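You operate a simulated robot arm through the tools that you are given. There is no shell and no other tool. Be economical: measure what you need, move in short steps, check, and stop when the job is done.

Carry out the task below with a simulated robot arm. There is one attempt and no reset: what you move stays moved.

Task
Fetch the 9 W white pack from the top of the teal cabinet and set it on the top of the white bench. Put the white socket module on the top of the black table. Take the pink hooks box and put it in the orange crate. Turn the stand fan's knob to 1. Stack the tin that says "caps" from the top of the white bench on top of the tin marked "rings". Open the left desk drawer, take the grey blank module from the module insert and put it on the pink panel light on the top of the blue bench, then shut the drawer. Stack the box that says "clips" from the top of the wooden desk on top of the box that says "bolts". The order is free. Set down upright: white pack, pink hooks box, grey blank module.

The check looks at the end state, three seconds after you hand in, the way a careful person would. Anything else that was tipped, shoved, dropped, spilled or broken makes it a failure. A push-on lid holds only when it is set on centred and level and pressed home; a screw cap is set on level and turned clockwise until tight.

Robot
A 6-joint arm with a fingered hand on a trunk, on a base that drives. Base frame: it is fixed to the floor where the robot stands at the start and does not move with it; the origin is under the middle of the robot, x ahead of it, y to its left, z up; the surface under the hand at the start is at about z = 600. Units: mm, degrees, N and s.
With the tool pointing down near the work surface it reaches from about 280 to 780 mm from the robot's upright axis, wherever it stands. Its first joint turns from -115.0 to 115.0 degrees. Places, roughly: grey blank module (3x5x4 cm) [-6700, -4400, 700]; left desk drawer [-6700, -4200, 700]; orange card box, teal card box, white card box [-7000, -3750, 750]; orange crate (41x20x9 cm) [-4100, -2400, 600]; orange tin, white tin, yellow tin [500, -2750, 750]; panel light (6x6x3 cm) [-6800, -2800, 800]; pink hooks box [500, -1500, 750]; stand fan's knob [400, -2200, 600]; top of the black table [-1400, -1400, 800]; top of the white bench [400, -3200, 800]; white pack [500, 0, 750]; white socket module (9x5x4 cm) [700, -200, 600]. Payload 4 kg.
The tool frame sits at the grasp point between the pads (the TCP): z along the fingers, y along the line on which they close. The tips reach 26 mm beyond it. The gripper opens to 164 mm. The gripper's body begins 73 mm behind the TCP. The gripper is a hand of 5 fingers: y runs from the thumb to the fingers, the wrist lies at [0, 0, -239] in the tool frame, and closing takes about 1.5 s.
Orientation is that of the tool frame in the base frame, as a unit quaternion [w, x, y, z]. With the fingers straight down and closing along the base's y, the tool's x points along the base's -x, its y along +y and its z along -z.

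Tools
- The arm moves only by the tool play_rows. Its argument "commands" is text: rows parted by semicolons, each of 6 numbers parted by spaces: the turn, a rotation vector about the base's x, y, z in units of 180 degrees (1.0 is 180 degrees), then the shift along the base's x, y, z in units of 200 mm (1.0 is 200 mm). In form: rx ry rz x y z; .... A call has 1 to 8 rows; each row is the pose to reach, as a shift and turn from the pose commanded when the call began. "gripper" is the opening, from 0 (shut) to 1 (fully open), set as the call begins (left out, the last holds). A call with a number of a shift or a turn outside -1 to 1 is refused whole. Each row takes 0.2 s and may step no farther than 50 mm and 8.6 degrees from the row before; otherwise, or with a gripper value out of range, the whole call is refused. A pose out of reach is approached as far as the arm can. The call stops where the force on the tool passes 40 N (or 10 N more than at its start, if that is more) or the arm is blocked; 0.2 s more then pass. Each finger travels about 45 mm/s and halts on what it meets, pressing with about 30 N; the grip force reading is that of the motor and also rises with nothing between the fingers. The clock runs only during rows and for 0.2 s after the last one: add rows that repeat a pose to give the fingers time. The reply holds the time, the measured pose of the TCP, the force on the tool along the base axes, the opening and the grip force, in the units named above and with some noise, with the torque about the TCP (base axes, N m) and any sound that the robot's microphone picked up, and new pictures: "views" is both (left out), scene, wrist or none.
- Cameras (640 x 400 px; columns grow to the right, rows downward): "scene" is now at [11.6, 152.5, 1573.4]; the picture's right is [-0.41, -0.91, 0.00], its down [-0.69, 0.31, -0.65] and it looks along [0.59, -0.27, -0.76] (base axes); focal length 286 px, centre (320, 200). "wrist" rides on the gripper at [50, -70, -94] in the tool frame; the picture's right is [0.81, 0.59, 0.00], its down [-0.43, 0.60, -0.68] and it looks along [-0.40, 0.55, 0.74] (tool axes); focal length 270 px, centre (320, 200). There is no depth. A picture from a camera that has moved, and an enlarged one, comes with that camera's place and axes in the base frame and with its lens.
- lift_body(by): slides the trunk up (or, below 0, down) by that many mm; the arm and the scene camera ride with it, the base frame stays. It gives what a move gives, with no picture.
- base_move(legs): drives the robot by 1 to 6 legs, each [ahead, left, turn to the left] in mm, mm and degrees, along the robot's own axes; the way and the turn of a leg run together, so that a leg with both is an arc; at most 1500 mm and 180 degrees a leg. The arm and the cameras ride along, it lands a little off, and it stops where it bumps. It gives what a move gives, and a new picture of the scene camera.
- move_fingers(finger1, finger2, finger3, finger4, thumb_bend): sets how far each is bent, from 0 (flat) to 1 (curled in); at 0.3 the hand is open as for a grip, at 0.7 the pads meet at the TCP. One left out holds its place. A second passes; each finger stops where it meets its share of the squeeze, and holds until it gets a number again. A gripper value or a shape takes the hand back. It gives what a move gives, with no picture; readings hold the bend of each and the force on the fingers (four entries, about 0 where the hand has none), thumb and palm.
- hand_shape(shape): the hand has 5 fingers and takes this shape, open, in about a second: jaw (thumb against the fingers, like two jaws); tri (thumb and two fingers); tip (a fingertip pinch); poke (one finger out to press); point (the index stretched); flat (the hand flat); cup (the hand cupped); fist (a fist). The gripper value then closes the fingers along that shape, each until it touches; the sizes above hold for jaw. It gives what a move gives, with no picture.
- aim_head(pan, tilt): turns the head with the scene camera to pan (to the left, within 155 degrees either way) and tilt (down, from -29 to 69), counted from straight ahead of the robot. It gives what a move gives, and a new picture of the scene camera.
- close_up(camera, box): a new picture of the part [left, top, right, bottom] of that camera's present view, enlarged. No time passes.
- close_job(): hands the job in; it is judged then, once.

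Work in short steps. Places have to be worked out from the pictures, the camera data and where the tool is seen: move nearer, look again, correct. Check each grasp and each placing, and mend what went wrong. You have 217 turns and 260 pictures in all, those below and enlarged ones among them. Open the gripper and draw the arm clear of the work before you hand the job in, unless the task says otherwise; then end with one line.

The tools are called by a JSON object that holds its "api" and its "payload". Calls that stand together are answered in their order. play_rows: Moves the arm, as the interface text tells. Its arguments: {"type":"object","properties":{"commands":{"type":"string"},"gripper":{"type":"number"},"views":{"type":"string","enum":["both","scene","wrist","none"]}},"required":["commands"]} The other tools are called the same way: lift_body (by) slides the trunk up or down; hand_shape (shape) gives the hand a shape; move_fingers (finger1, finger2, finger3, finger4, thumb_bend) moves the fingers one by one; base_move (legs) drives the base; aim_head (pan, tilt) turns the head that bears the scene camera; close_up (camera, box) takes an enlarged picture of a part of a camera's view; close_job () hands the job in.

At the start:

```text
clock: 0.0
position: [596.0, -45.6, 872.8]
tool_rot: [0.0, 0.0, 1.0, -0.001]
ft_force: [0.2, -0.1, 0.4]
wrist_torque: [-0.02, -0.01, 0.0]
width: 163.8
finger_force: 0.0
shape: jaw
bend: [0.3, 0.3, 0.3, 0.3, 0.3]
finger forces: [0.0, 0.0, 0.1, 0.1, 0.1, 0.0]
trunk travel left (down, up): [-625.0, 365.0]
robot x, y, heading: [-0.4, 3.4, -0.1]
head pan, tilt: [-24.4, 49.7]
```

scene: 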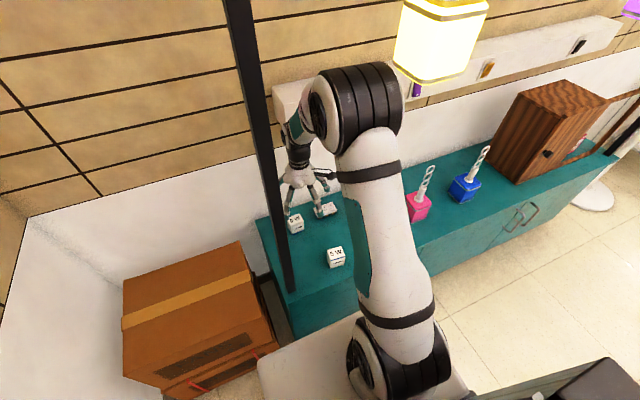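
wrist: 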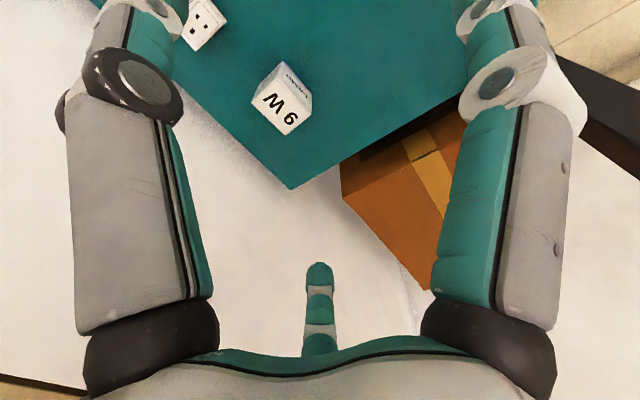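

I see white packs and a socket module on the teal cabinet. I enlarge the scene view to read them.

{"api": "close_up", "payload": {"camera": "scene", "box": [240, 160, 400, 280]}}

{"api": "close_up", "payload": {"camera": "wrist", "box": [160, 0, 360, 140]}}

```text
3.33 times, centred on (320, 220) of scene
camera zoom: at [11.6, 152.5, 1573.4], right [-0.41, -0.91, 0.0], down [-0.69, 0.31, -0.65], along [0.59, -0.27, -0.76], focal length 954 px, centre (320, 133)
```

zoom: 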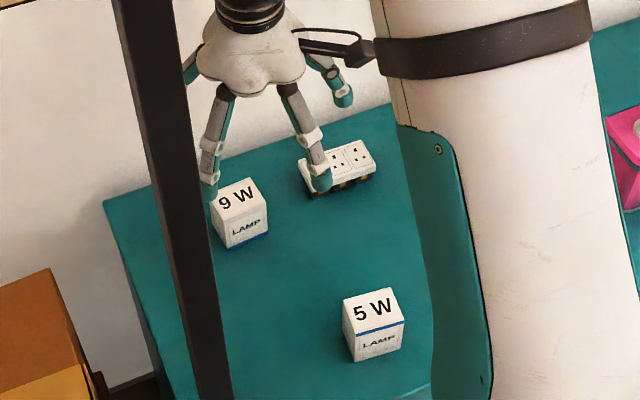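

```text
2.86 times, centred on (260, 70) of wrist
camera zoom: at [545.0, -115.0, 966.0], right [-0.81, 0.59, 0.0], down [0.43, 0.6, 0.68], along [0.4, 0.55, -0.74], focal length 772 px, centre (491, 571)
```

zoom: 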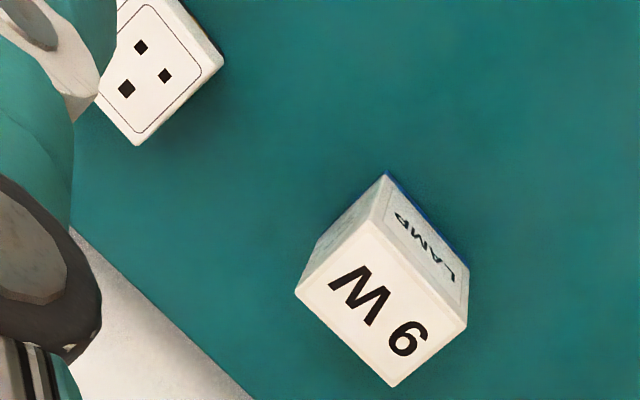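

The pack's top centre works out at about (653, -37, 681) with its base near z = 622, and its edges line up with the base axes. I narrow the hand and move over it.

{"api": "play_rows", "payload": {"commands": "0 0 0 0.2 0.03 0; 0 0 0 0.285 0.043 -0.1; 0 0 0 0.285 0.043 -0.33; 0 0 0 0.285 0.043 -0.55; 0 0 0 0.285 0.043 -0.55", "gripper": 0.67}}

```text
clock: 1.2
position: [654.4, -36.9, 760.6]
tool_rot: [-0.001, 0.0, 1.0, 0.0]
ft_force: [-0.2, 0.2, -0.8]
wrist_torque: [-0.06, 0.0, 0.03]
width: 110.5
finger_force: 0.1
shape: jaw
bend: [0.3, 0.3, 0.3, 0.3, 0.7]
finger forces: [0.0, 0.0, 0.0, 0.0, 0.0, 0.1]
trunk travel left (down, up): [-625.0, 365.0]
robot x, y, heading: [-1.4, 0.8, 0.2]
head pan, tilt: [-24.4, 49.7]
camera scene: at [13.0, 152.3, 1573.3], right [-0.41, -0.91, 0.0], down [-0.7, 0.31, -0.65], along [0.59, -0.27, -0.76], focal length 286 px, centre (320, 200)
camera wrist: at [604.1, -106.2, 853.1], right [-0.81, 0.59, 0.0], down [0.43, 0.6, 0.68], along [0.4, 0.55, -0.74], focal length 270 px, centre (320, 200)
```

scene: 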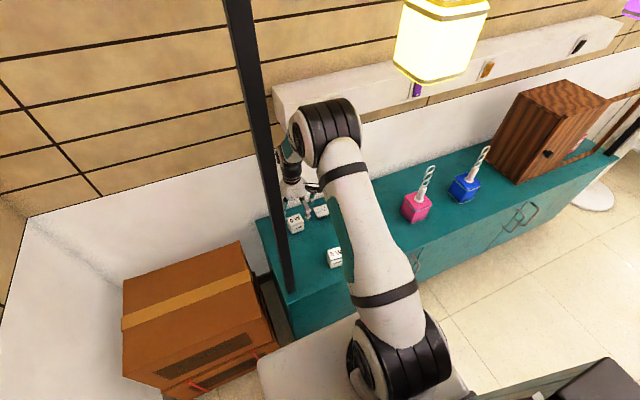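
wrist: 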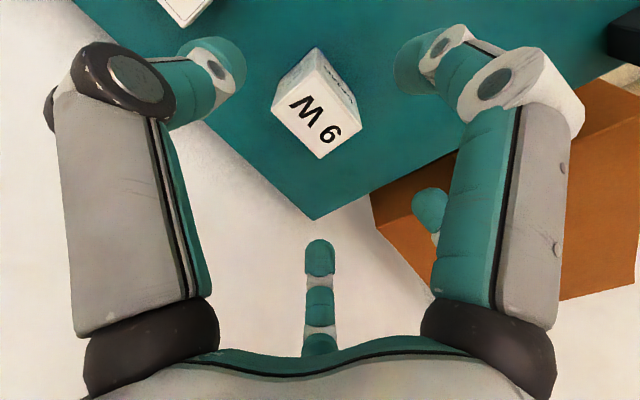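

The pack lies where predicted. I enlarge the scene to check the fingers against it before going down.

{"api": "close_up", "payload": {"camera": "scene", "box": [270, 160, 350, 240]}}

```text
5.00 times, centred on (310, 200) of scene
camera zoom: at [13.0, 152.3, 1573.3], right [-0.41, -0.91, 0.0], down [-0.7, 0.31, -0.65], along [0.59, -0.27, -0.76], focal length 1431 px, centre (370, 200)
```

zoom: 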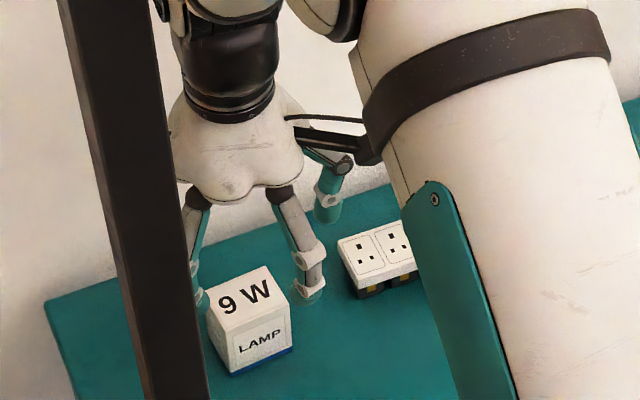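

All the digits stand clear of the pack and of the socket. I go down to grasp height with the hand still open.

{"api": "play_rows", "payload": {"commands": "0 0 0 0 -0.005 -0.2; 0 0 0 0 -0.005 -0.4; 0 0 0 0 -0.005 -0.5; 0 0 0 0 -0.005 -0.5", "gripper": 0.67}}

```text
clock: 2.2
position: [655.5, -36.9, 662.5]
tool_rot: [0.0, 0.0, 1.0, 0.0]
ft_force: [-0.6, 0.1, 0.2]
wrist_torque: [-0.03, -0.01, 0.0]
width: 110.3
finger_force: 0.1
shape: jaw
bend: [0.3, 0.3, 0.3, 0.3, 0.7]
finger forces: [0.0, 0.0, 0.1, 0.1, 0.0, 0.1]
trunk travel left (down, up): [-625.0, 365.0]
robot x, y, heading: [0.7, 2.1, -0.3]
head pan, tilt: [-24.4, 49.7]
camera scene: at [11.6, 152.4, 1573.4], right [-0.41, -0.91, 0.0], down [-0.69, 0.31, -0.65], along [0.59, -0.27, -0.76], focal length 286 px, centre (320, 200)
camera wrist: at [604.0, -107.5, 755.9], right [-0.81, 0.59, 0.0], down [0.43, 0.6, 0.68], along [0.4, 0.55, -0.74], focal length 270 px, centre (320, 200)
```

scene: 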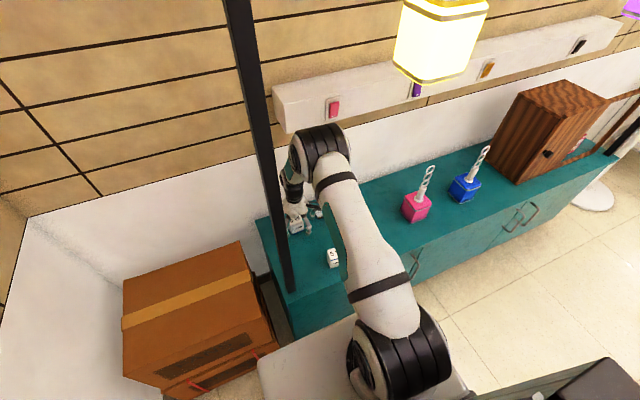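
wrist: 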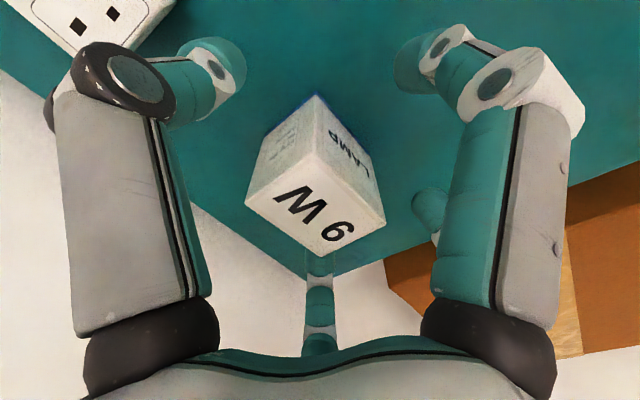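

The pack sits between the digits. I close on it and give the fingers time.

{"api": "play_rows", "payload": {"commands": "0 0 0 0 0 0; 0 0 0 0 0 0; 0 0 0 0 0 0; 0 0 0 0 0 0; 0 0 0 0 0 0; 0 0 0 0 0 0; 0 0 0 0 0 0; 0 0 0 0 0 0", "gripper": 0, "views": "wrist"}}

```text
clock: 4.0
position: [655.1, -39.8, 662.6]
tool_rot: [0.0, 0.0, 1.0, 0.0]
ft_force: [0.2, 1.2, 0.1]
wrist_torque: [0.04, 0.03, -0.02]
width: 52.5
finger_force: 29.5
shape: jaw
bend: [0.5, 0.47, 0.45, 0.8, 0.7]
finger forces: [27.6, 23.3, 22.2, 24.0, 27.7, 0.0]
trunk travel left (down, up): [-625.0, 365.0]
robot x, y, heading: [2.8, 2.0, 0.2]
head pan, tilt: [-24.4, 49.7]
camera wrist: at [604.0, -107.4, 756.1], right [-0.81, 0.59, 0.0], down [0.43, 0.6, 0.68], along [0.4, 0.55, -0.74], focal length 270 px, centre (320, 200)
```

wrist: 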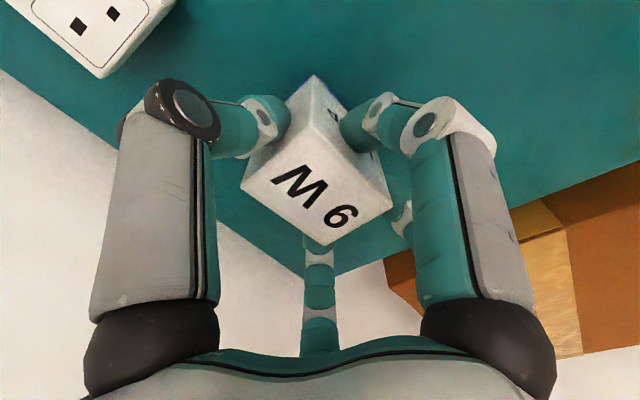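

The grip holds at 52.5 mm with all digits loaded. I lift straight up.

{"api": "play_rows", "payload": {"commands": "0 0 0 0 0 0.1; 0 0 0 0 0 0.3; 0 0 0 0 0 0.5; 0 0 0 0 0 0.75; 0 0 0 0 0 1; 0 0 0 0 0 1", "gripper": 0, "views": "wrist"}}

{"api": "aim_head", "payload": {"pan": -110, "tilt": 25}}

```text
clock: 5.4
position: [647.0, -38.1, 863.3]
tool_rot: [0.001, 0.0, 1.0, 0.0]
ft_force: [-0.3, -0.4, -1.0]
wrist_torque: [-0.01, 0.0, -0.02]
width: 51.1
finger_force: 30.1
shape: jaw
bend: [0.5, 0.46, 0.83, 0.8, 0.7]
finger forces: [27.8, 28.4, 19.1, 24.8, 26.7, 0.1]
trunk travel left (down, up): [-625.0, 365.0]
robot x, y, heading: [1.6, -3.7, -0.1]
head pan, tilt: [-24.4, 49.7]
camera wrist: at [595.3, -107.9, 955.9], right [-0.81, 0.59, 0.0], down [0.43, 0.6, 0.68], along [0.4, 0.55, -0.74], focal length 270 px, centre (320, 200)
```

wrist: 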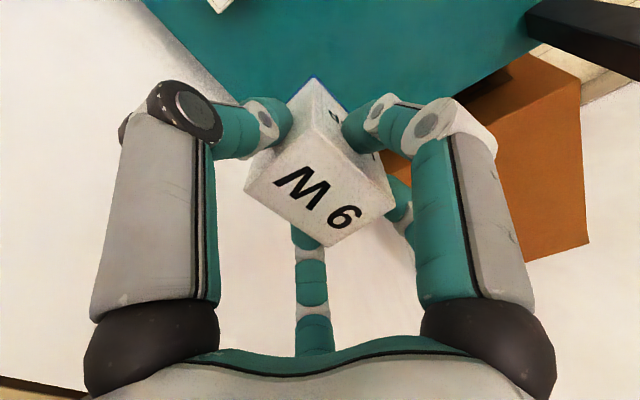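

```text
clock: 7.0
position: [647.1, -37.6, 863.6]
tool_rot: [0.0, 0.001, 1.0, -0.002]
ft_force: [0.3, -0.3, -0.7]
wrist_torque: [0.0, -0.03, 0.01]
width: 50.8
finger_force: 30.0
shape: jaw
bend: [0.5, 0.46, 0.83, 0.8, 0.7]
finger forces: [27.9, 28.4, 19.1, 24.7, 26.6, 0.1]
trunk travel left (down, up): [-625.0, 365.0]
robot x, y, heading: [-1.2, 0.7, 0.2]
head pan, tilt: [-110.0, 25.0]
camera scene: at [-96.8, 99.6, 1609.9], right [-0.94, 0.34, 0.0], down [0.15, 0.4, -0.91], along [-0.31, -0.85, -0.42], focal length 286 px, centre (320, 200)
```

scene: 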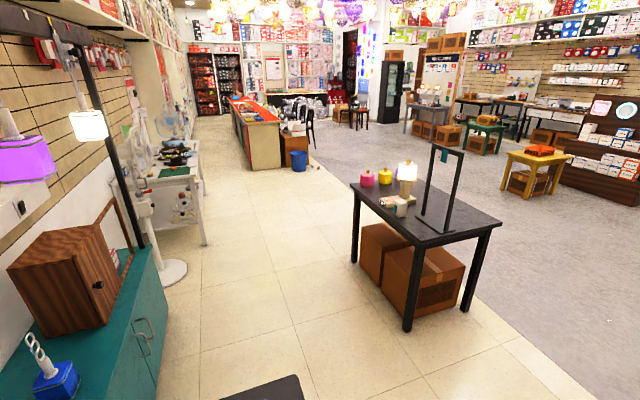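

The pack is held and lifted. I pull the arm in, then drive back and to the right along the lane towards the white bench.

{"api": "play_rows", "payload": {"commands": "0 0 0 -0.2 0 0.05; 0 0 0 -0.4 0 0.1; 0 0 0 -0.6 0 0.1; 0 0 0 -0.8 0 0.1; 0 0 0 -1 0 0.1", "gripper": 0, "views": "none"}}

{"api": "base_move", "payload": {"legs": [[-380, 0, 0], [0, -1500, 0], [0, -1400, 0]]}}

{"api": "aim_head", "payload": {"pan": -15, "tilt": 40}}

```text
clock: 8.2
position: [450.4, -37.8, 883.3]
tool_rot: [0.001, 0.0, 1.0, -0.001]
ft_force: [-0.5, 0.4, -1.0]
wrist_torque: [-0.01, 0.0, -0.03]
width: 51.0
finger_force: 30.4
shape: jaw
bend: [0.5, 0.46, 0.83, 0.8, 0.7]
finger forces: [27.9, 28.2, 19.2, 24.6, 26.7, 0.1]
trunk travel left (down, up): [-625.0, 365.0]
robot x, y, heading: [0.8, 1.0, 0.1]
head pan, tilt: [-110.0, 25.0]
```

```text
clock: 24.2
position: [77.9, -2949.3, 884.6]
tool_rot: [0.001, 0.004, 1.0, -0.001]
ft_force: [-0.6, 0.2, -0.8]
wrist_torque: [-0.02, 0.0, -0.01]
width: 51.1
finger_force: 30.3
shape: jaw
bend: [0.5, 0.46, 0.83, 0.8, 0.7]
finger forces: [28.2, 28.1, 19.0, 24.5, 26.5, 0.0]
trunk travel left (down, up): [-625.0, 365.0]
robot x, y, heading: [-369.4, -2907.6, -0.6]
head pan, tilt: [-110.0, 25.0]
camera scene: at [-463.7, -2808.6, 1610.5], right [-0.94, 0.35, 0.0], down [0.15, 0.4, -0.91], along [-0.32, -0.85, -0.42], focal length 286 px, centre (320, 200)
```

scene: 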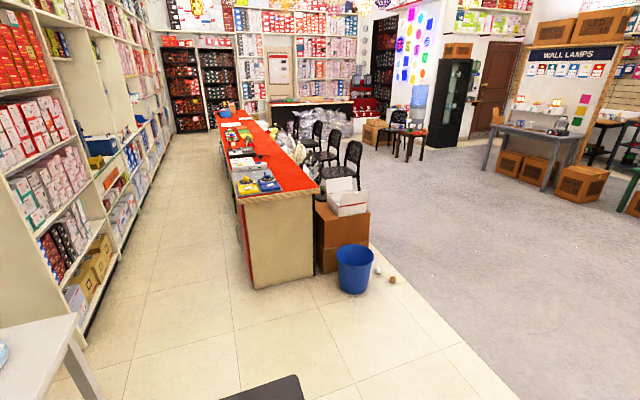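

```text
clock: 25.9
position: [77.6, -2947.6, 884.2]
tool_rot: [0.0, 0.005, 1.0, 0.001]
ft_force: [0.3, -0.6, 0.0]
wrist_torque: [0.01, -0.01, 0.03]
width: 51.0
finger_force: 30.7
shape: jaw
bend: [0.5, 0.46, 0.83, 0.8, 0.7]
finger forces: [28.0, 28.1, 19.1, 24.6, 26.6, 0.0]
trunk travel left (down, up): [-625.0, 365.0]
robot x, y, heading: [-372.8, -2905.8, -0.4]
head pan, tilt: [-15.0, 40.0]
camera scene: at [-349.6, -2744.8, 1587.2], right [-0.27, -0.96, 0.0], down [-0.62, 0.17, -0.77], along [0.74, -0.2, -0.64], focal length 286 px, centre (320, 200)
```

scene: 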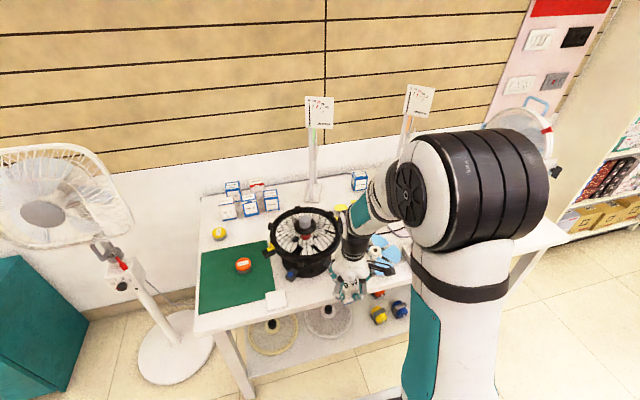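

The white bench is in view with tins, packs and a large black device. I enlarge it to find free space.

{"api": "close_up", "payload": {"camera": "scene", "box": [180, 160, 420, 310]}}

{"api": "close_up", "payload": {"camera": "scene", "box": [0, 140, 240, 290]}}

```text
2.67 times, centred on (300, 235) of scene
camera zoom: at [-349.6, -2744.8, 1587.2], right [-0.27, -0.96, 0.0], down [-0.62, 0.17, -0.77], along [0.74, -0.2, -0.64], focal length 763 px, centre (373, 107)
```

zoom: 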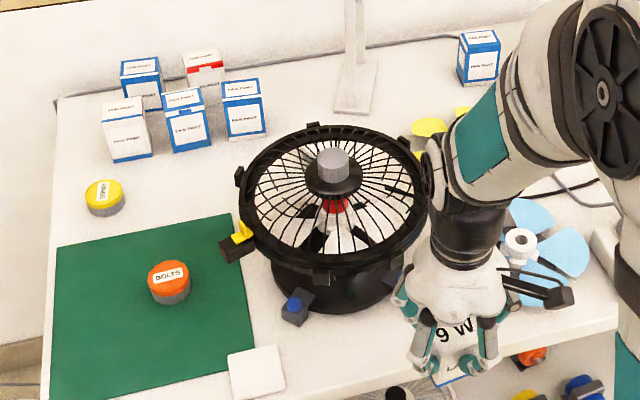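

```text
2.67 times, centred on (120, 215) of scene
camera zoom: at [-349.6, -2744.8, 1587.2], right [-0.27, -0.96, 0.0], down [-0.62, 0.17, -0.77], along [0.74, -0.2, -0.64], focal length 763 px, centre (853, 160)
```

zoom: 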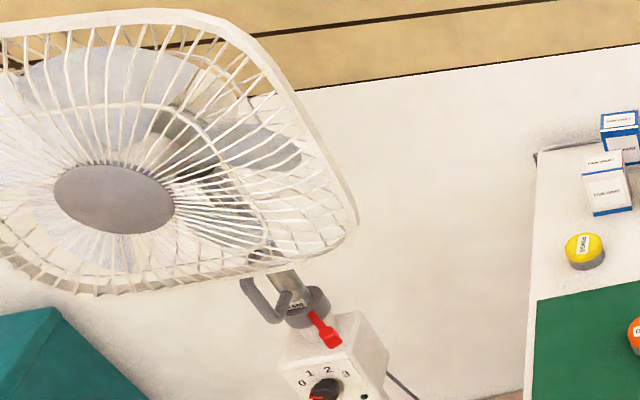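

The bench's right half is hidden by the arm. I drive farther right and look back.

{"api": "base_move", "payload": {"legs": [[0, -650, 0]]}}

{"api": "aim_head", "payload": {"pan": 15, "tilt": 40}}

```text
clock: 29.6
position: [72.5, -3595.2, 884.7]
tool_rot: [0.001, 0.002, 1.0, 0.0]
ft_force: [0.5, -0.3, 0.0]
wrist_torque: [0.03, -0.04, 0.01]
width: 51.2
finger_force: 30.4
shape: jaw
bend: [0.5, 0.46, 0.83, 0.8, 0.7]
finger forces: [28.2, 28.0, 19.1, 24.5, 26.6, 0.0]
trunk travel left (down, up): [-625.0, 365.0]
robot x, y, heading: [-376.8, -3556.1, -0.3]
head pan, tilt: [-15.0, 40.0]
camera scene: at [-354.1, -3394.1, 1587.2], right [-0.26, -0.96, 0.0], down [-0.62, 0.17, -0.77], along [0.74, -0.2, -0.64], focal length 286 px, centre (320, 200)
```

scene: 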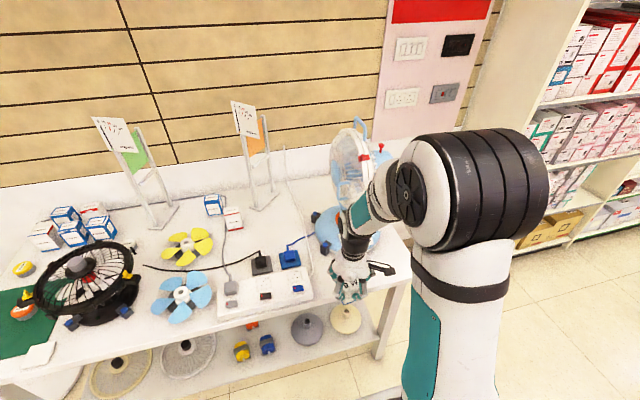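

```text
clock: 30.5
position: [75.1, -3595.1, 883.9]
tool_rot: [0.0, 0.002, 1.0, 0.0]
ft_force: [-0.3, -0.3, -0.5]
wrist_torque: [0.02, -0.02, 0.0]
width: 50.7
finger_force: 29.9
shape: jaw
bend: [0.5, 0.46, 0.83, 0.8, 0.7]
finger forces: [28.1, 28.0, 19.1, 24.4, 26.6, 0.0]
trunk travel left (down, up): [-625.0, 365.0]
robot x, y, heading: [-377.0, -3555.2, -0.2]
head pan, tilt: [15.0, 40.0]
camera scene: at [-353.9, -3349.7, 1587.2], right [0.25, -0.97, 0.0], down [-0.62, -0.16, -0.77], along [0.74, 0.2, -0.64], focal length 286 px, centre (320, 200)
```

scene: 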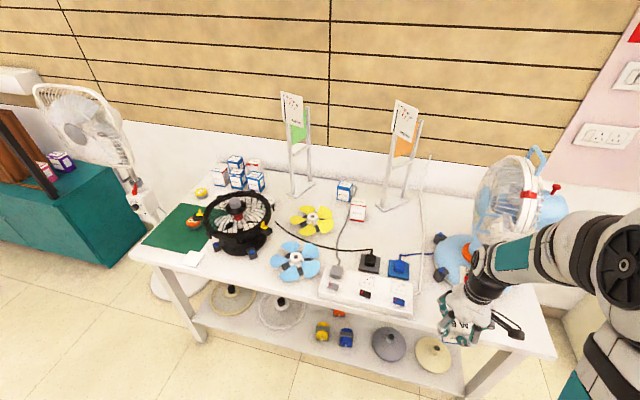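

The bench top works out at z ≈ 750, spanning y from -2480 to -3895 with its front edge at x ≈ 130. The front right area near y = -3700 looks free, so I check it closely.

{"api": "close_up", "payload": {"camera": "scene", "box": [400, 200, 560, 360]}}

{"api": "close_up", "payload": {"camera": "wrist", "box": [0, 0, 640, 400]}}

{"api": "close_up", "payload": {"camera": "scene", "box": [130, 140, 290, 280]}}

```text
2.50 times, centred on (480, 280) of scene
camera zoom: at [-353.9, -3349.7, 1587.2], right [0.25, -0.97, 0.0], down [-0.62, -0.16, -0.77], along [0.74, 0.2, -0.64], focal length 715 px, centre (-80, 0)
```

zoom: 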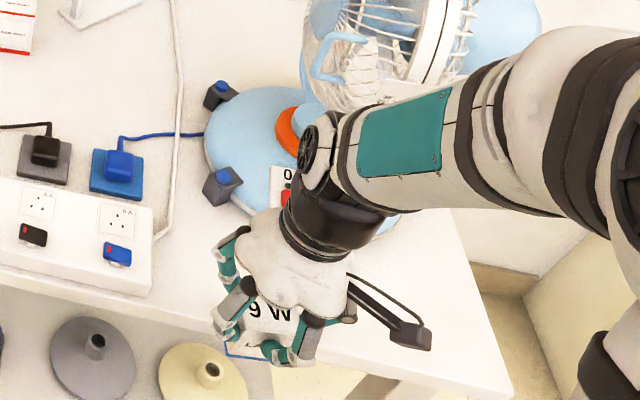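

```text
1.00 times, centred on (320, 200) of wrist (not enlarged: the box is as wide or as high as the picture)
camera zoom: at [22.5, -3664.9, 977.4], right [-0.81, 0.59, 0.0], down [0.43, 0.59, 0.68], along [0.4, 0.55, -0.74], focal length 270 px, centre (320, 200)
```

zoom: 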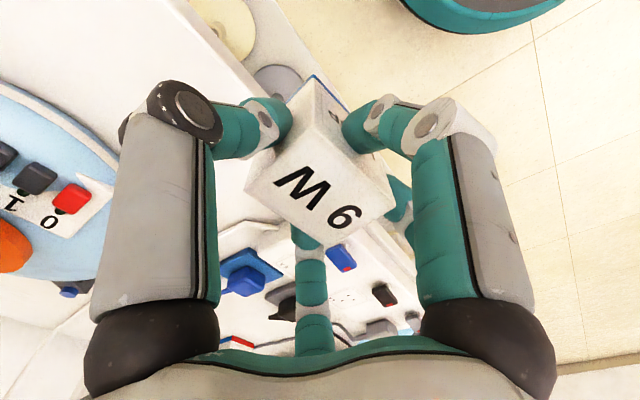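

```text
2.86 times, centred on (210, 210) of scene
camera zoom: at [-353.9, -3349.7, 1587.2], right [0.25, -0.97, 0.0], down [-0.62, -0.16, -0.77], along [0.74, 0.2, -0.64], focal length 818 px, centre (634, 171)
```

zoom: 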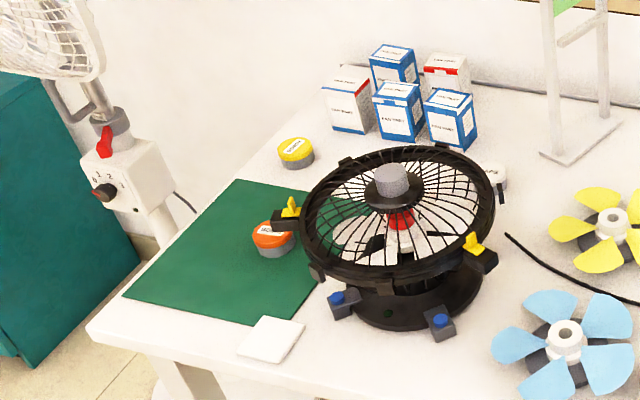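

The spot around (195, -3650) is clear of the strip and of the fan base. I move over it and down to just above the top.

{"api": "play_rows", "payload": {"commands": "0 0 0 0.2 -0.1 0; 0 0 0 0.4 -0.2 0; 0 0 0 0.6 -0.275 0; 0 0 0 0.6 -0.275 -0.2; 0 0 0 0.6 -0.275 -0.36; 0 0 0 0.6 -0.275 -0.36", "gripper": 0}}

```text
clock: 31.8
position: [196.4, -3651.5, 820.2]
tool_rot: [0.002, 0.002, 1.0, -0.001]
ft_force: [-5.4, 1.5, 16.6]
wrist_torque: [-0.21, 0.49, -0.09]
width: 52.2
finger_force: 29.9
shape: jaw
bend: [0.5, 0.46, 0.84, 0.81, 0.69]
finger forces: [33.4, 30.1, 20.8, 25.8, 29.7, 1.1]
trunk travel left (down, up): [-625.0, 365.0]
robot x, y, heading: [-379.7, -3556.6, -0.2]
head pan, tilt: [15.0, 40.0]
stopped in row 6: the force on the tool passed its limit at 44 N (the readings are from after the stop); the commanded pose is now the measured one
camera scene: at [-355.1, -3349.3, 1587.4], right [0.26, -0.97, 0.0], down [-0.62, -0.16, -0.77], along [0.74, 0.2, -0.64], focal length 286 px, centre (320, 200)
camera wrist: at [144.0, -3720.9, 913.5], right [-0.81, 0.59, -0.01], down [0.43, 0.6, 0.68], along [0.4, 0.55, -0.73], focal length 270 px, centre (320, 200)
```

scene: 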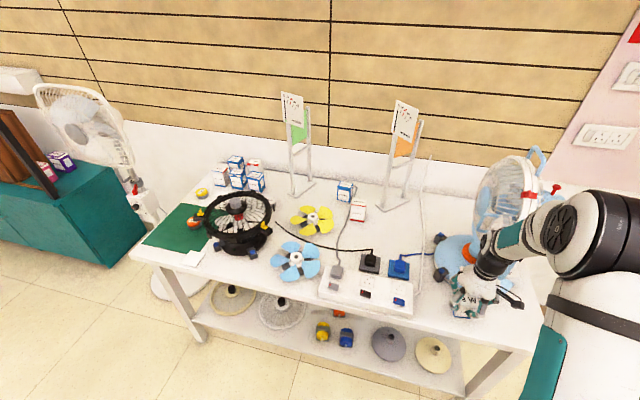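
wrist: 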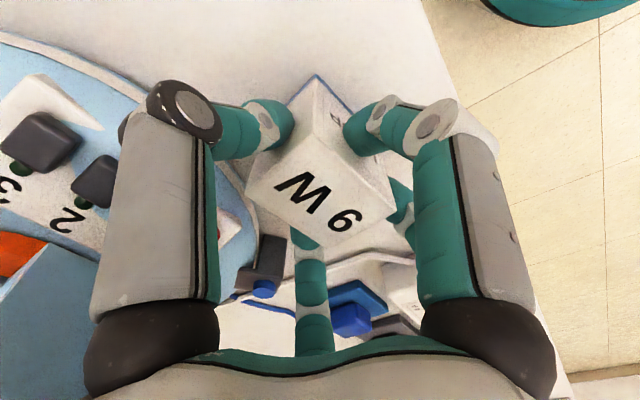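

Contact came at 820, higher than I expected. I look closely to see what is touching.

{"api": "close_up", "payload": {"camera": "scene", "box": [410, 230, 550, 350]}}

{"api": "close_up", "payload": {"camera": "wrist", "box": [200, 50, 440, 350]}}

```text
3.33 times, centred on (480, 290) of scene
camera zoom: at [-355.1, -3349.3, 1587.4], right [0.26, -0.97, 0.0], down [-0.62, -0.16, -0.77], along [0.74, 0.2, -0.64], focal length 954 px, centre (-213, -100)
```

zoom: 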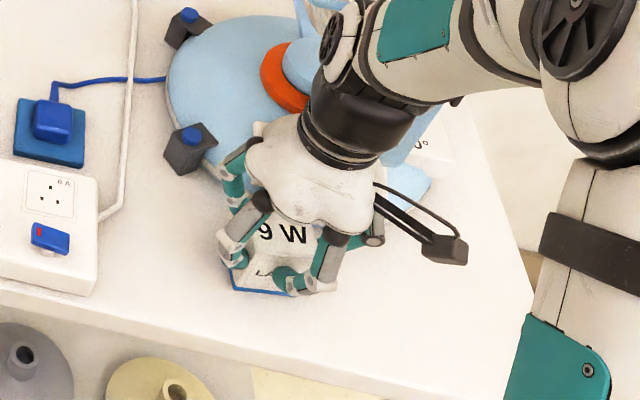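

```text
1.33 times, centred on (320, 200) of wrist
camera zoom: at [144.0, -3720.9, 913.5], right [-0.81, 0.59, -0.01], down [0.43, 0.6, 0.68], along [0.4, 0.55, -0.73], focal length 360 px, centre (320, 200)
```

zoom: 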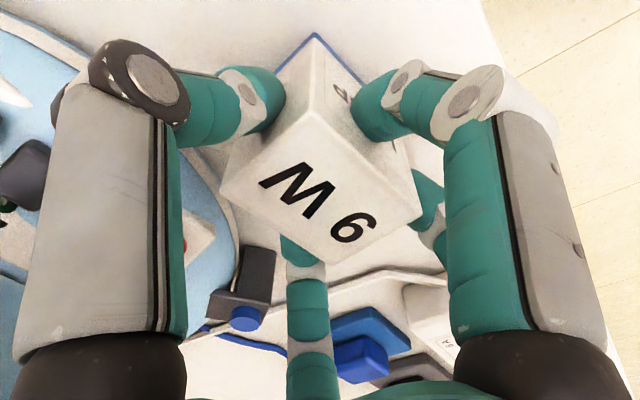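

The geometry shows the pack's bottom at z ≈ 755, so it stands on the bench and is simply taller than I judged. I open the hand.

{"api": "play_rows", "payload": {"commands": "0 0 0 0 0 0; 0 0 0 0 0 0; 0 0 0 0 0 0; 0 0 0 0 0 0; 0 0 0 0 0 0; 0 0 0 0 0 0", "gripper": 0.67, "views": "wrist"}}

```text
clock: 33.1
position: [195.0, -3652.0, 818.2]
tool_rot: [0.003, 0.001, 1.0, -0.001]
ft_force: [-3.3, 1.7, 1.1]
wrist_torque: [-0.09, -0.09, -0.02]
width: 108.6
finger_force: 0.0
shape: jaw
bend: [0.31, 0.31, 0.31, 0.32, 0.7]
finger forces: [0.0, 0.0, 0.0, 2.9, 0.1, 1.1]
trunk travel left (down, up): [-625.0, 365.0]
robot x, y, heading: [-375.1, -3558.0, -0.1]
head pan, tilt: [15.0, 40.0]
heard: click
camera wrist: at [144.1, -3721.1, 911.9], right [-0.81, 0.59, 0.0], down [0.43, 0.59, 0.68], along [0.4, 0.55, -0.73], focal length 270 px, centre (320, 200)
```

wrist: 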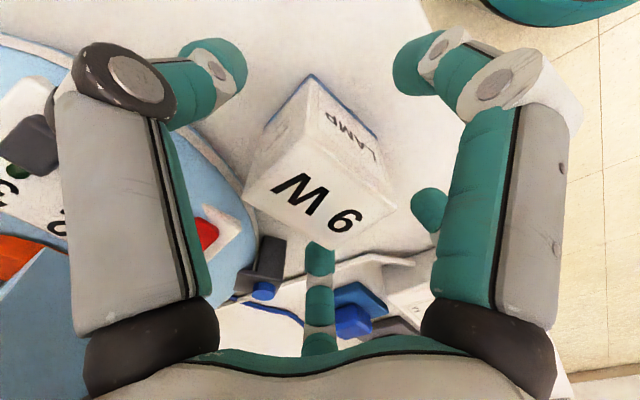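

The pack is released, but I heard a click and one finger may have touched the desk fan's buttons. I move straight up and look.

{"api": "play_rows", "payload": {"commands": "0 0 0 -0.02 0 0.05; 0 0 0 -0.02 0 0.25; 0 0 0 -0.02 0 0.5; 0 0 0 -0.02 0 0.7; 0 0 0 -0.02 0 0.7", "gripper": 0.67}}

{"api": "close_up", "payload": {"camera": "wrist", "box": [0, 0, 320, 200]}}

{"api": "close_up", "payload": {"camera": "scene", "box": [410, 180, 550, 350]}}

```text
clock: 34.4
position: [192.8, -3651.0, 959.0]
tool_rot: [0.001, 0.002, 1.0, 0.0]
ft_force: [-0.2, 0.2, 0.7]
wrist_torque: [-0.01, 0.03, 0.01]
width: 109.3
finger_force: 0.0
shape: jaw
bend: [0.31, 0.31, 0.31, 0.31, 0.7]
finger forces: [0.0, 0.0, 0.0, 0.0, 0.1, 0.0]
trunk travel left (down, up): [-625.0, 365.0]
robot x, y, heading: [-377.2, -3553.6, -0.5]
head pan, tilt: [15.0, 40.0]
camera scene: at [-353.7, -3349.6, 1587.2], right [0.26, -0.97, 0.0], down [-0.62, -0.16, -0.77], along [0.74, 0.2, -0.64], focal length 286 px, centre (320, 200)
camera wrist: at [140.5, -3719.9, 1051.4], right [-0.81, 0.59, 0.0], down [0.43, 0.59, 0.68], along [0.4, 0.55, -0.73], focal length 270 px, centre (320, 200)
```

scene: 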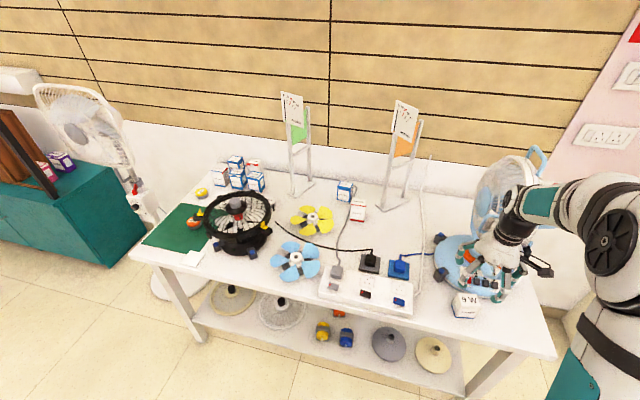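
wrist: 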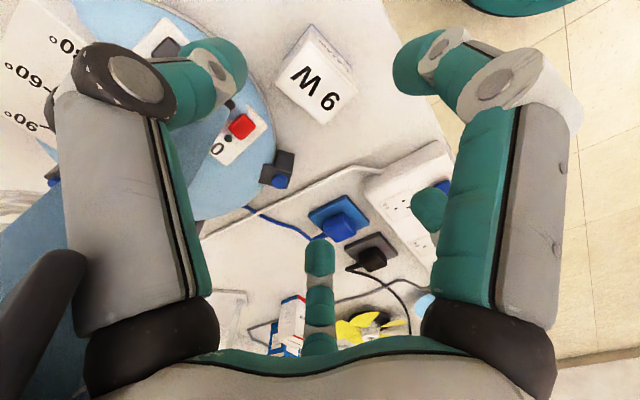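

```text
2.00 times, centred on (160, 100) of wrist
camera zoom: at [140.5, -3719.9, 1051.4], right [-0.81, 0.59, 0.0], down [0.43, 0.59, 0.68], along [0.4, 0.55, -0.73], focal length 541 px, centre (640, 400)
```

zoom: 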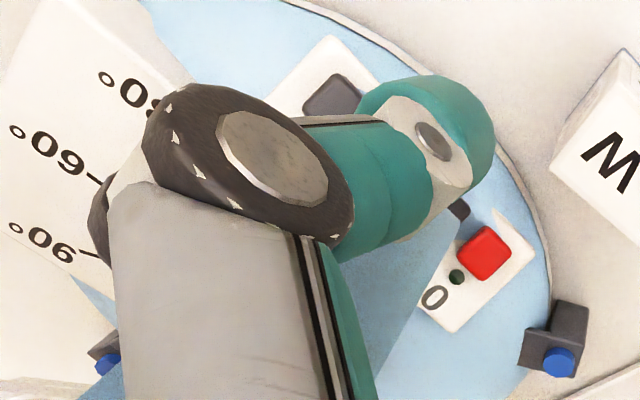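

```text
2.35 times, centred on (480, 265) of scene
camera zoom: at [-353.7, -3349.6, 1587.2], right [0.26, -0.97, 0.0], down [-0.62, -0.16, -0.77], along [0.74, 0.2, -0.64], focal length 673 px, centre (-56, 47)
```

zoom: 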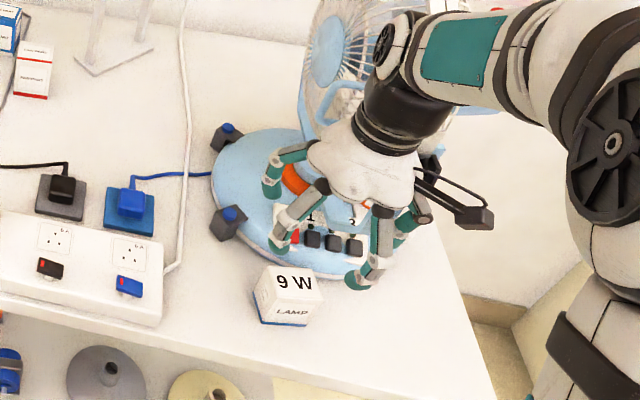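

The pack stands upright. I pull the arm away so I can inspect the desk fan's buttons.

{"api": "play_rows", "payload": {"commands": "0 0 0 -0.2 0 0; 0 0 0 -0.4 0 0; 0 0 0 -0.6 0 0; 0 0 0 -0.6 0.2 0; 0 0 0 -0.6 0.4 0; 0 0 0 -0.6 0.6 0; 0 0 0 -0.6 0.8 0; 0 0 0 -0.6 1 0", "gripper": 0.67}}

{"api": "close_up", "payload": {"camera": "scene", "box": [410, 130, 590, 330]}}

```text
clock: 36.1
position: [71.6, -3451.9, 959.1]
tool_rot: [0.002, 0.001, 1.0, 0.0]
ft_force: [0.3, -0.3, -0.1]
wrist_torque: [-0.04, 0.01, 0.01]
width: 109.1
finger_force: 0.1
shape: jaw
bend: [0.31, 0.31, 0.31, 0.31, 0.7]
finger forces: [0.1, 0.1, 0.0, 0.0, 0.1, 0.0]
trunk travel left (down, up): [-625.0, 365.0]
robot x, y, heading: [-373.7, -3554.9, -0.1]
head pan, tilt: [15.0, 40.0]
camera scene: at [-353.8, -3349.1, 1587.1], right [0.26, -0.97, 0.0], down [-0.62, -0.16, -0.77], along [0.74, 0.2, -0.64], focal length 286 px, centre (320, 200)
camera wrist: at [19.7, -3520.1, 1052.7], right [-0.81, 0.59, 0.0], down [0.43, 0.59, 0.68], along [0.4, 0.55, -0.73], focal length 270 px, centre (320, 200)
```

scene: 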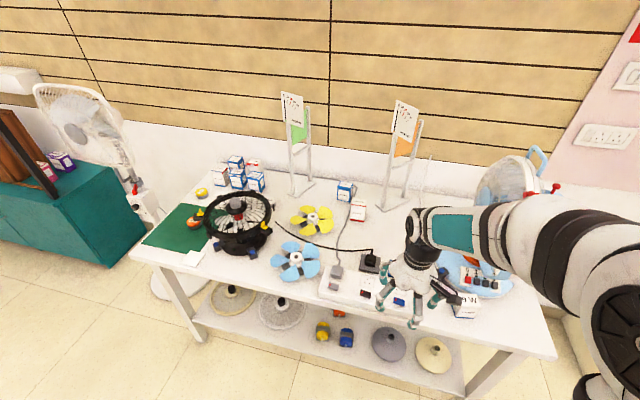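
wrist: 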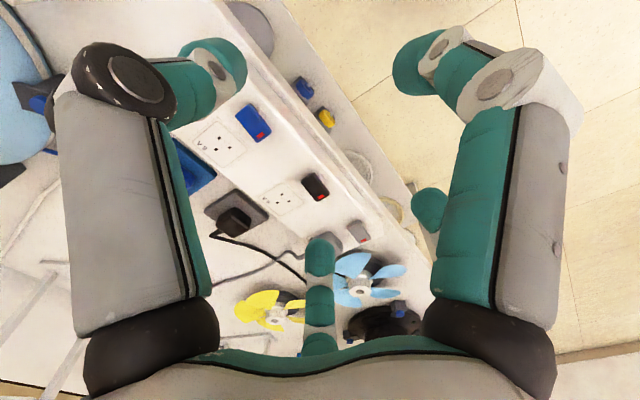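

```text
2.00 times, centred on (500, 230) of scene
camera zoom: at [-353.8, -3349.1, 1587.1], right [0.26, -0.97, 0.0], down [-0.62, -0.16, -0.77], along [0.74, 0.2, -0.64], focal length 572 px, centre (-40, 140)
```

zoom: 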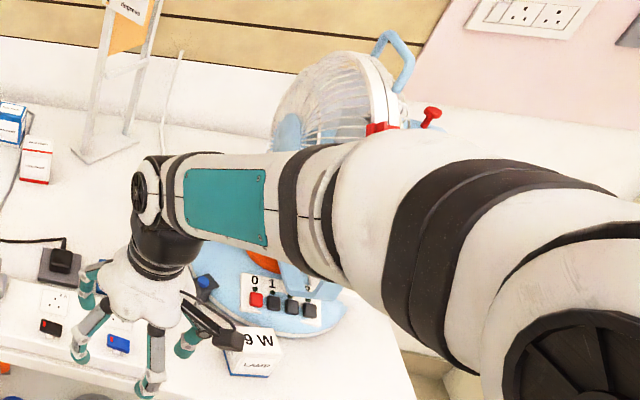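

I zoom onto the buttons.

{"api": "close_up", "payload": {"camera": "scene", "box": [455, 260, 505, 292]}}

```text
12.50 times, centred on (480, 276) of scene
camera zoom: at [-353.8, -3349.1, 1587.1], right [0.26, -0.97, 0.0], down [-0.62, -0.16, -0.77], along [0.74, 0.2, -0.64], focal length 3577 px, centre (-1680, -750)
```

zoom: 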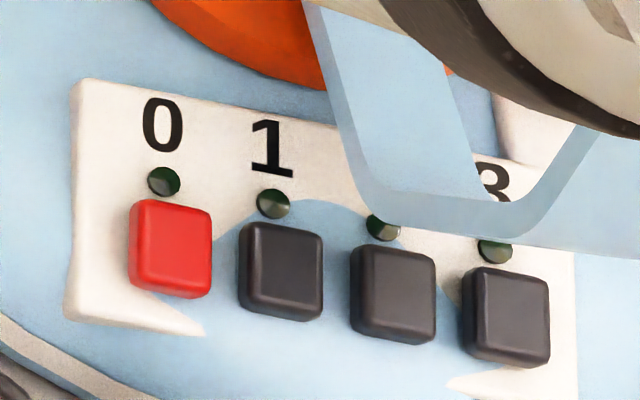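

All indicator lights are dark and no button stays pressed, so the desk fan is unchanged. Next come the tins: I drive left in front of them.

{"api": "base_move", "payload": {"legs": [[0, 830, 0], [170, 0, 0]]}}

{"api": "aim_head", "payload": {"pan": -5, "tilt": 45}}

```text
clock: 41.6
position: [247.8, -2632.3, 959.0]
tool_rot: [0.002, 0.002, 1.0, 0.0]
ft_force: [-0.4, -0.2, 0.0]
wrist_torque: [-0.03, 0.0, 0.01]
width: 109.3
finger_force: 0.0
shape: jaw
bend: [0.31, 0.31, 0.31, 0.31, 0.7]
finger forces: [0.0, 0.0, 0.0, 0.0, 0.1, 0.0]
trunk travel left (down, up): [-625.0, 365.0]
robot x, y, heading: [-203.4, -2732.7, -0.4]
head pan, tilt: [15.0, 40.0]
camera scene: at [-177.0, -2529.0, 1587.1], right [0.26, -0.97, 0.0], down [-0.62, -0.16, -0.77], along [0.74, 0.2, -0.64], focal length 286 px, centre (320, 200)
```

scene: 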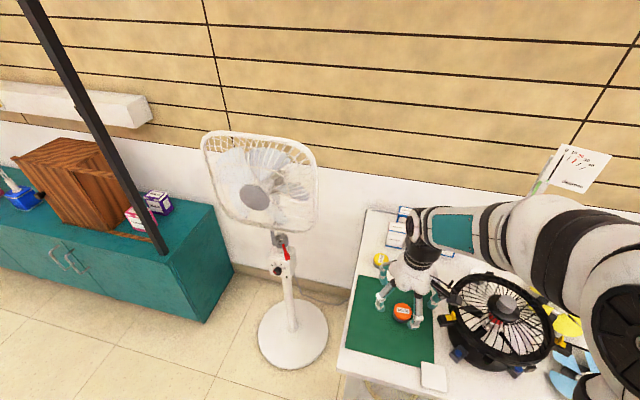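

```text
clock: 42.4
position: [246.4, -2630.5, 959.0]
tool_rot: [0.003, 0.002, 1.0, 0.0]
ft_force: [-0.2, -0.5, 0.6]
wrist_torque: [-0.01, 0.0, 0.0]
width: 109.7
finger_force: 0.0
shape: jaw
bend: [0.31, 0.31, 0.31, 0.31, 0.7]
finger forces: [0.1, 0.1, 0.0, 0.0, 0.1, 0.0]
trunk travel left (down, up): [-625.0, 365.0]
robot x, y, heading: [-200.7, -2731.8, -0.4]
head pan, tilt: [-5.0, 45.0]
camera scene: at [-179.3, -2558.0, 1579.9], right [-0.09, -1.0, 0.0], down [-0.7, 0.06, -0.71], along [0.7, -0.06, -0.71], focal length 286 px, centre (320, 200)
```

scene: 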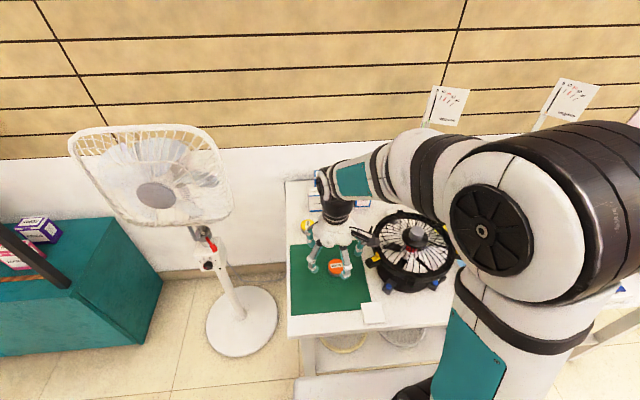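

The white tin should be behind the black fan at about (529, -2885). I move the hand above it to look with the wrist camera.

{"api": "play_rows", "payload": {"commands": "0 0 0 0.15 -0.15 0.05; 0 0 0 0.3 -0.3 0.1; 0 0 0 0.45 -0.45 0.1; 0 0 0 0.6 -0.6 0.1; 0 0 0 0.75 -0.75 0.1; 0 0 0 0.9 -0.9 0.1; 0 0 0 1 -1 0.1", "gripper": 0.67, "views": "none"}}

{"api": "play_rows", "payload": {"commands": "0 0 0 0.15 -0.1 0; 0 0 0 0.3 -0.2 0; 0 0 0 0.4 -0.27 0; 0 0 0 0.4 -0.27 0", "gripper": 0.67}}

```text
clock: 44.0
position: [448.7, -2831.0, 978.1]
tool_rot: [0.001, 0.002, 1.0, -0.001]
ft_force: [0.9, -0.5, -0.2]
wrist_torque: [0.02, -0.01, 0.0]
width: 109.4
finger_force: 0.0
shape: jaw
bend: [0.31, 0.31, 0.31, 0.31, 0.7]
finger forces: [0.0, 0.0, 0.1, 0.1, 0.0, 0.0]
trunk travel left (down, up): [-625.0, 365.0]
robot x, y, heading: [-203.6, -2734.6, -0.2]
head pan, tilt: [-5.0, 45.0]
```

```text
clock: 45.0
position: [528.1, -2884.8, 979.9]
tool_rot: [0.002, 0.001, 1.0, -0.001]
ft_force: [-0.4, -0.6, 1.0]
wrist_torque: [-0.04, 0.01, -0.02]
width: 109.5
finger_force: 0.1
shape: jaw
bend: [0.31, 0.31, 0.31, 0.31, 0.7]
finger forces: [0.0, 0.1, 0.0, 0.1, 0.0, 0.1]
trunk travel left (down, up): [-625.0, 365.0]
robot x, y, heading: [-203.3, -2735.1, -0.1]
head pan, tilt: [-5.0, 45.0]
camera scene: at [-179.2, -2558.1, 1579.9], right [-0.09, -1.0, 0.0], down [-0.7, 0.06, -0.71], along [0.7, -0.06, -0.71], focal length 286 px, centre (320, 200)
camera wrist: at [476.4, -2955.3, 1072.9], right [-0.81, 0.59, 0.0], down [0.43, 0.59, 0.68], along [0.4, 0.55, -0.73], focal length 270 px, centre (320, 200)
```

scene: 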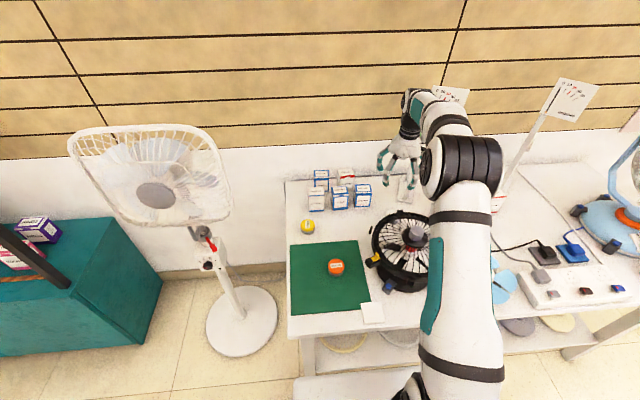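
wrist: 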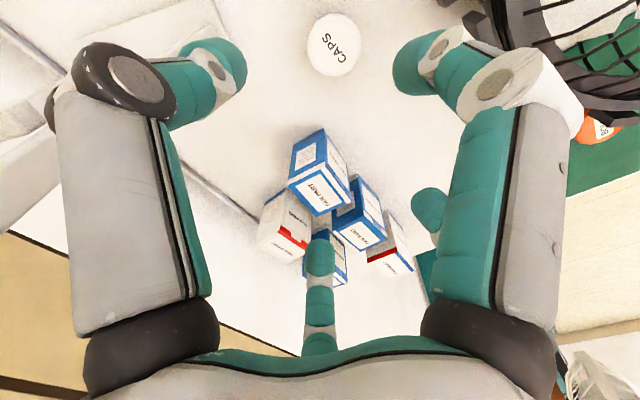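

The white tin reads CAPS and lies at about (506, -2895) with its top at z ≈ 788. I centre over it with a narrower hand and come lower.

{"api": "play_rows", "payload": {"commands": "0 0 0 -0.11 -0.05 0; 0 0 0 -0.11 -0.05 -0.2; 0 0 0 -0.11 -0.05 -0.4; 0 0 0 -0.11 -0.05 -0.55; 0 0 0 -0.11 -0.05 -0.55", "gripper": 0.5}}

{"api": "close_up", "payload": {"camera": "scene", "box": [280, 120, 460, 300]}}

```text
clock: 46.2
position: [506.4, -2893.5, 868.5]
tool_rot: [0.002, 0.002, 1.0, -0.001]
ft_force: [-0.5, 0.6, -0.9]
wrist_torque: [-0.02, 0.01, 0.07]
width: 82.4
finger_force: 0.1
shape: jaw
bend: [0.37, 0.37, 0.37, 0.37, 0.7]
finger forces: [0.1, 0.1, 0.1, 0.0, 0.0, 0.1]
trunk travel left (down, up): [-625.0, 365.0]
robot x, y, heading: [-199.4, -2739.5, 0.0]
head pan, tilt: [-5.0, 45.0]
camera scene: at [-179.1, -2558.2, 1579.9], right [-0.09, -1.0, 0.0], down [-0.7, 0.06, -0.71], along [0.7, -0.06, -0.71], focal length 286 px, centre (320, 200)
camera wrist: at [453.7, -2962.1, 962.0], right [-0.81, 0.59, 0.0], down [0.43, 0.59, 0.68], along [0.4, 0.55, -0.73], focal length 270 px, centre (320, 200)
```

scene: 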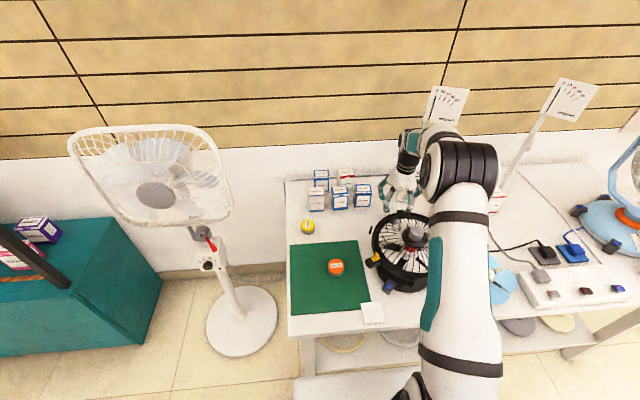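
wrist: 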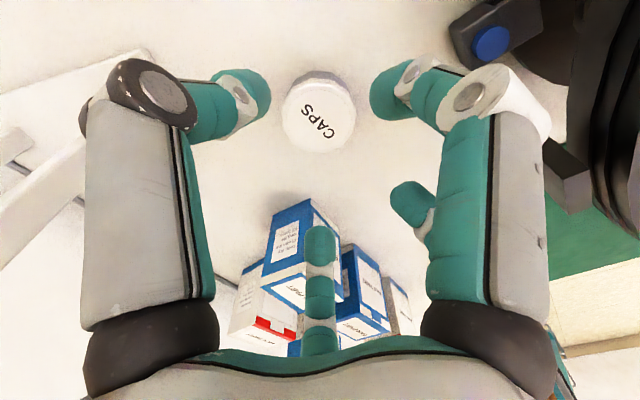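

```text
2.22 times, centred on (370, 210) of scene
camera zoom: at [-179.1, -2558.2, 1579.9], right [-0.09, -1.0, 0.0], down [-0.7, 0.06, -0.71], along [0.7, -0.06, -0.71], focal length 636 px, centre (209, 178)
```

zoom: 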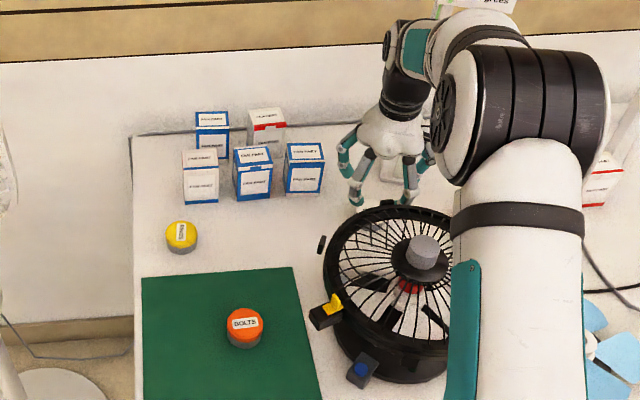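

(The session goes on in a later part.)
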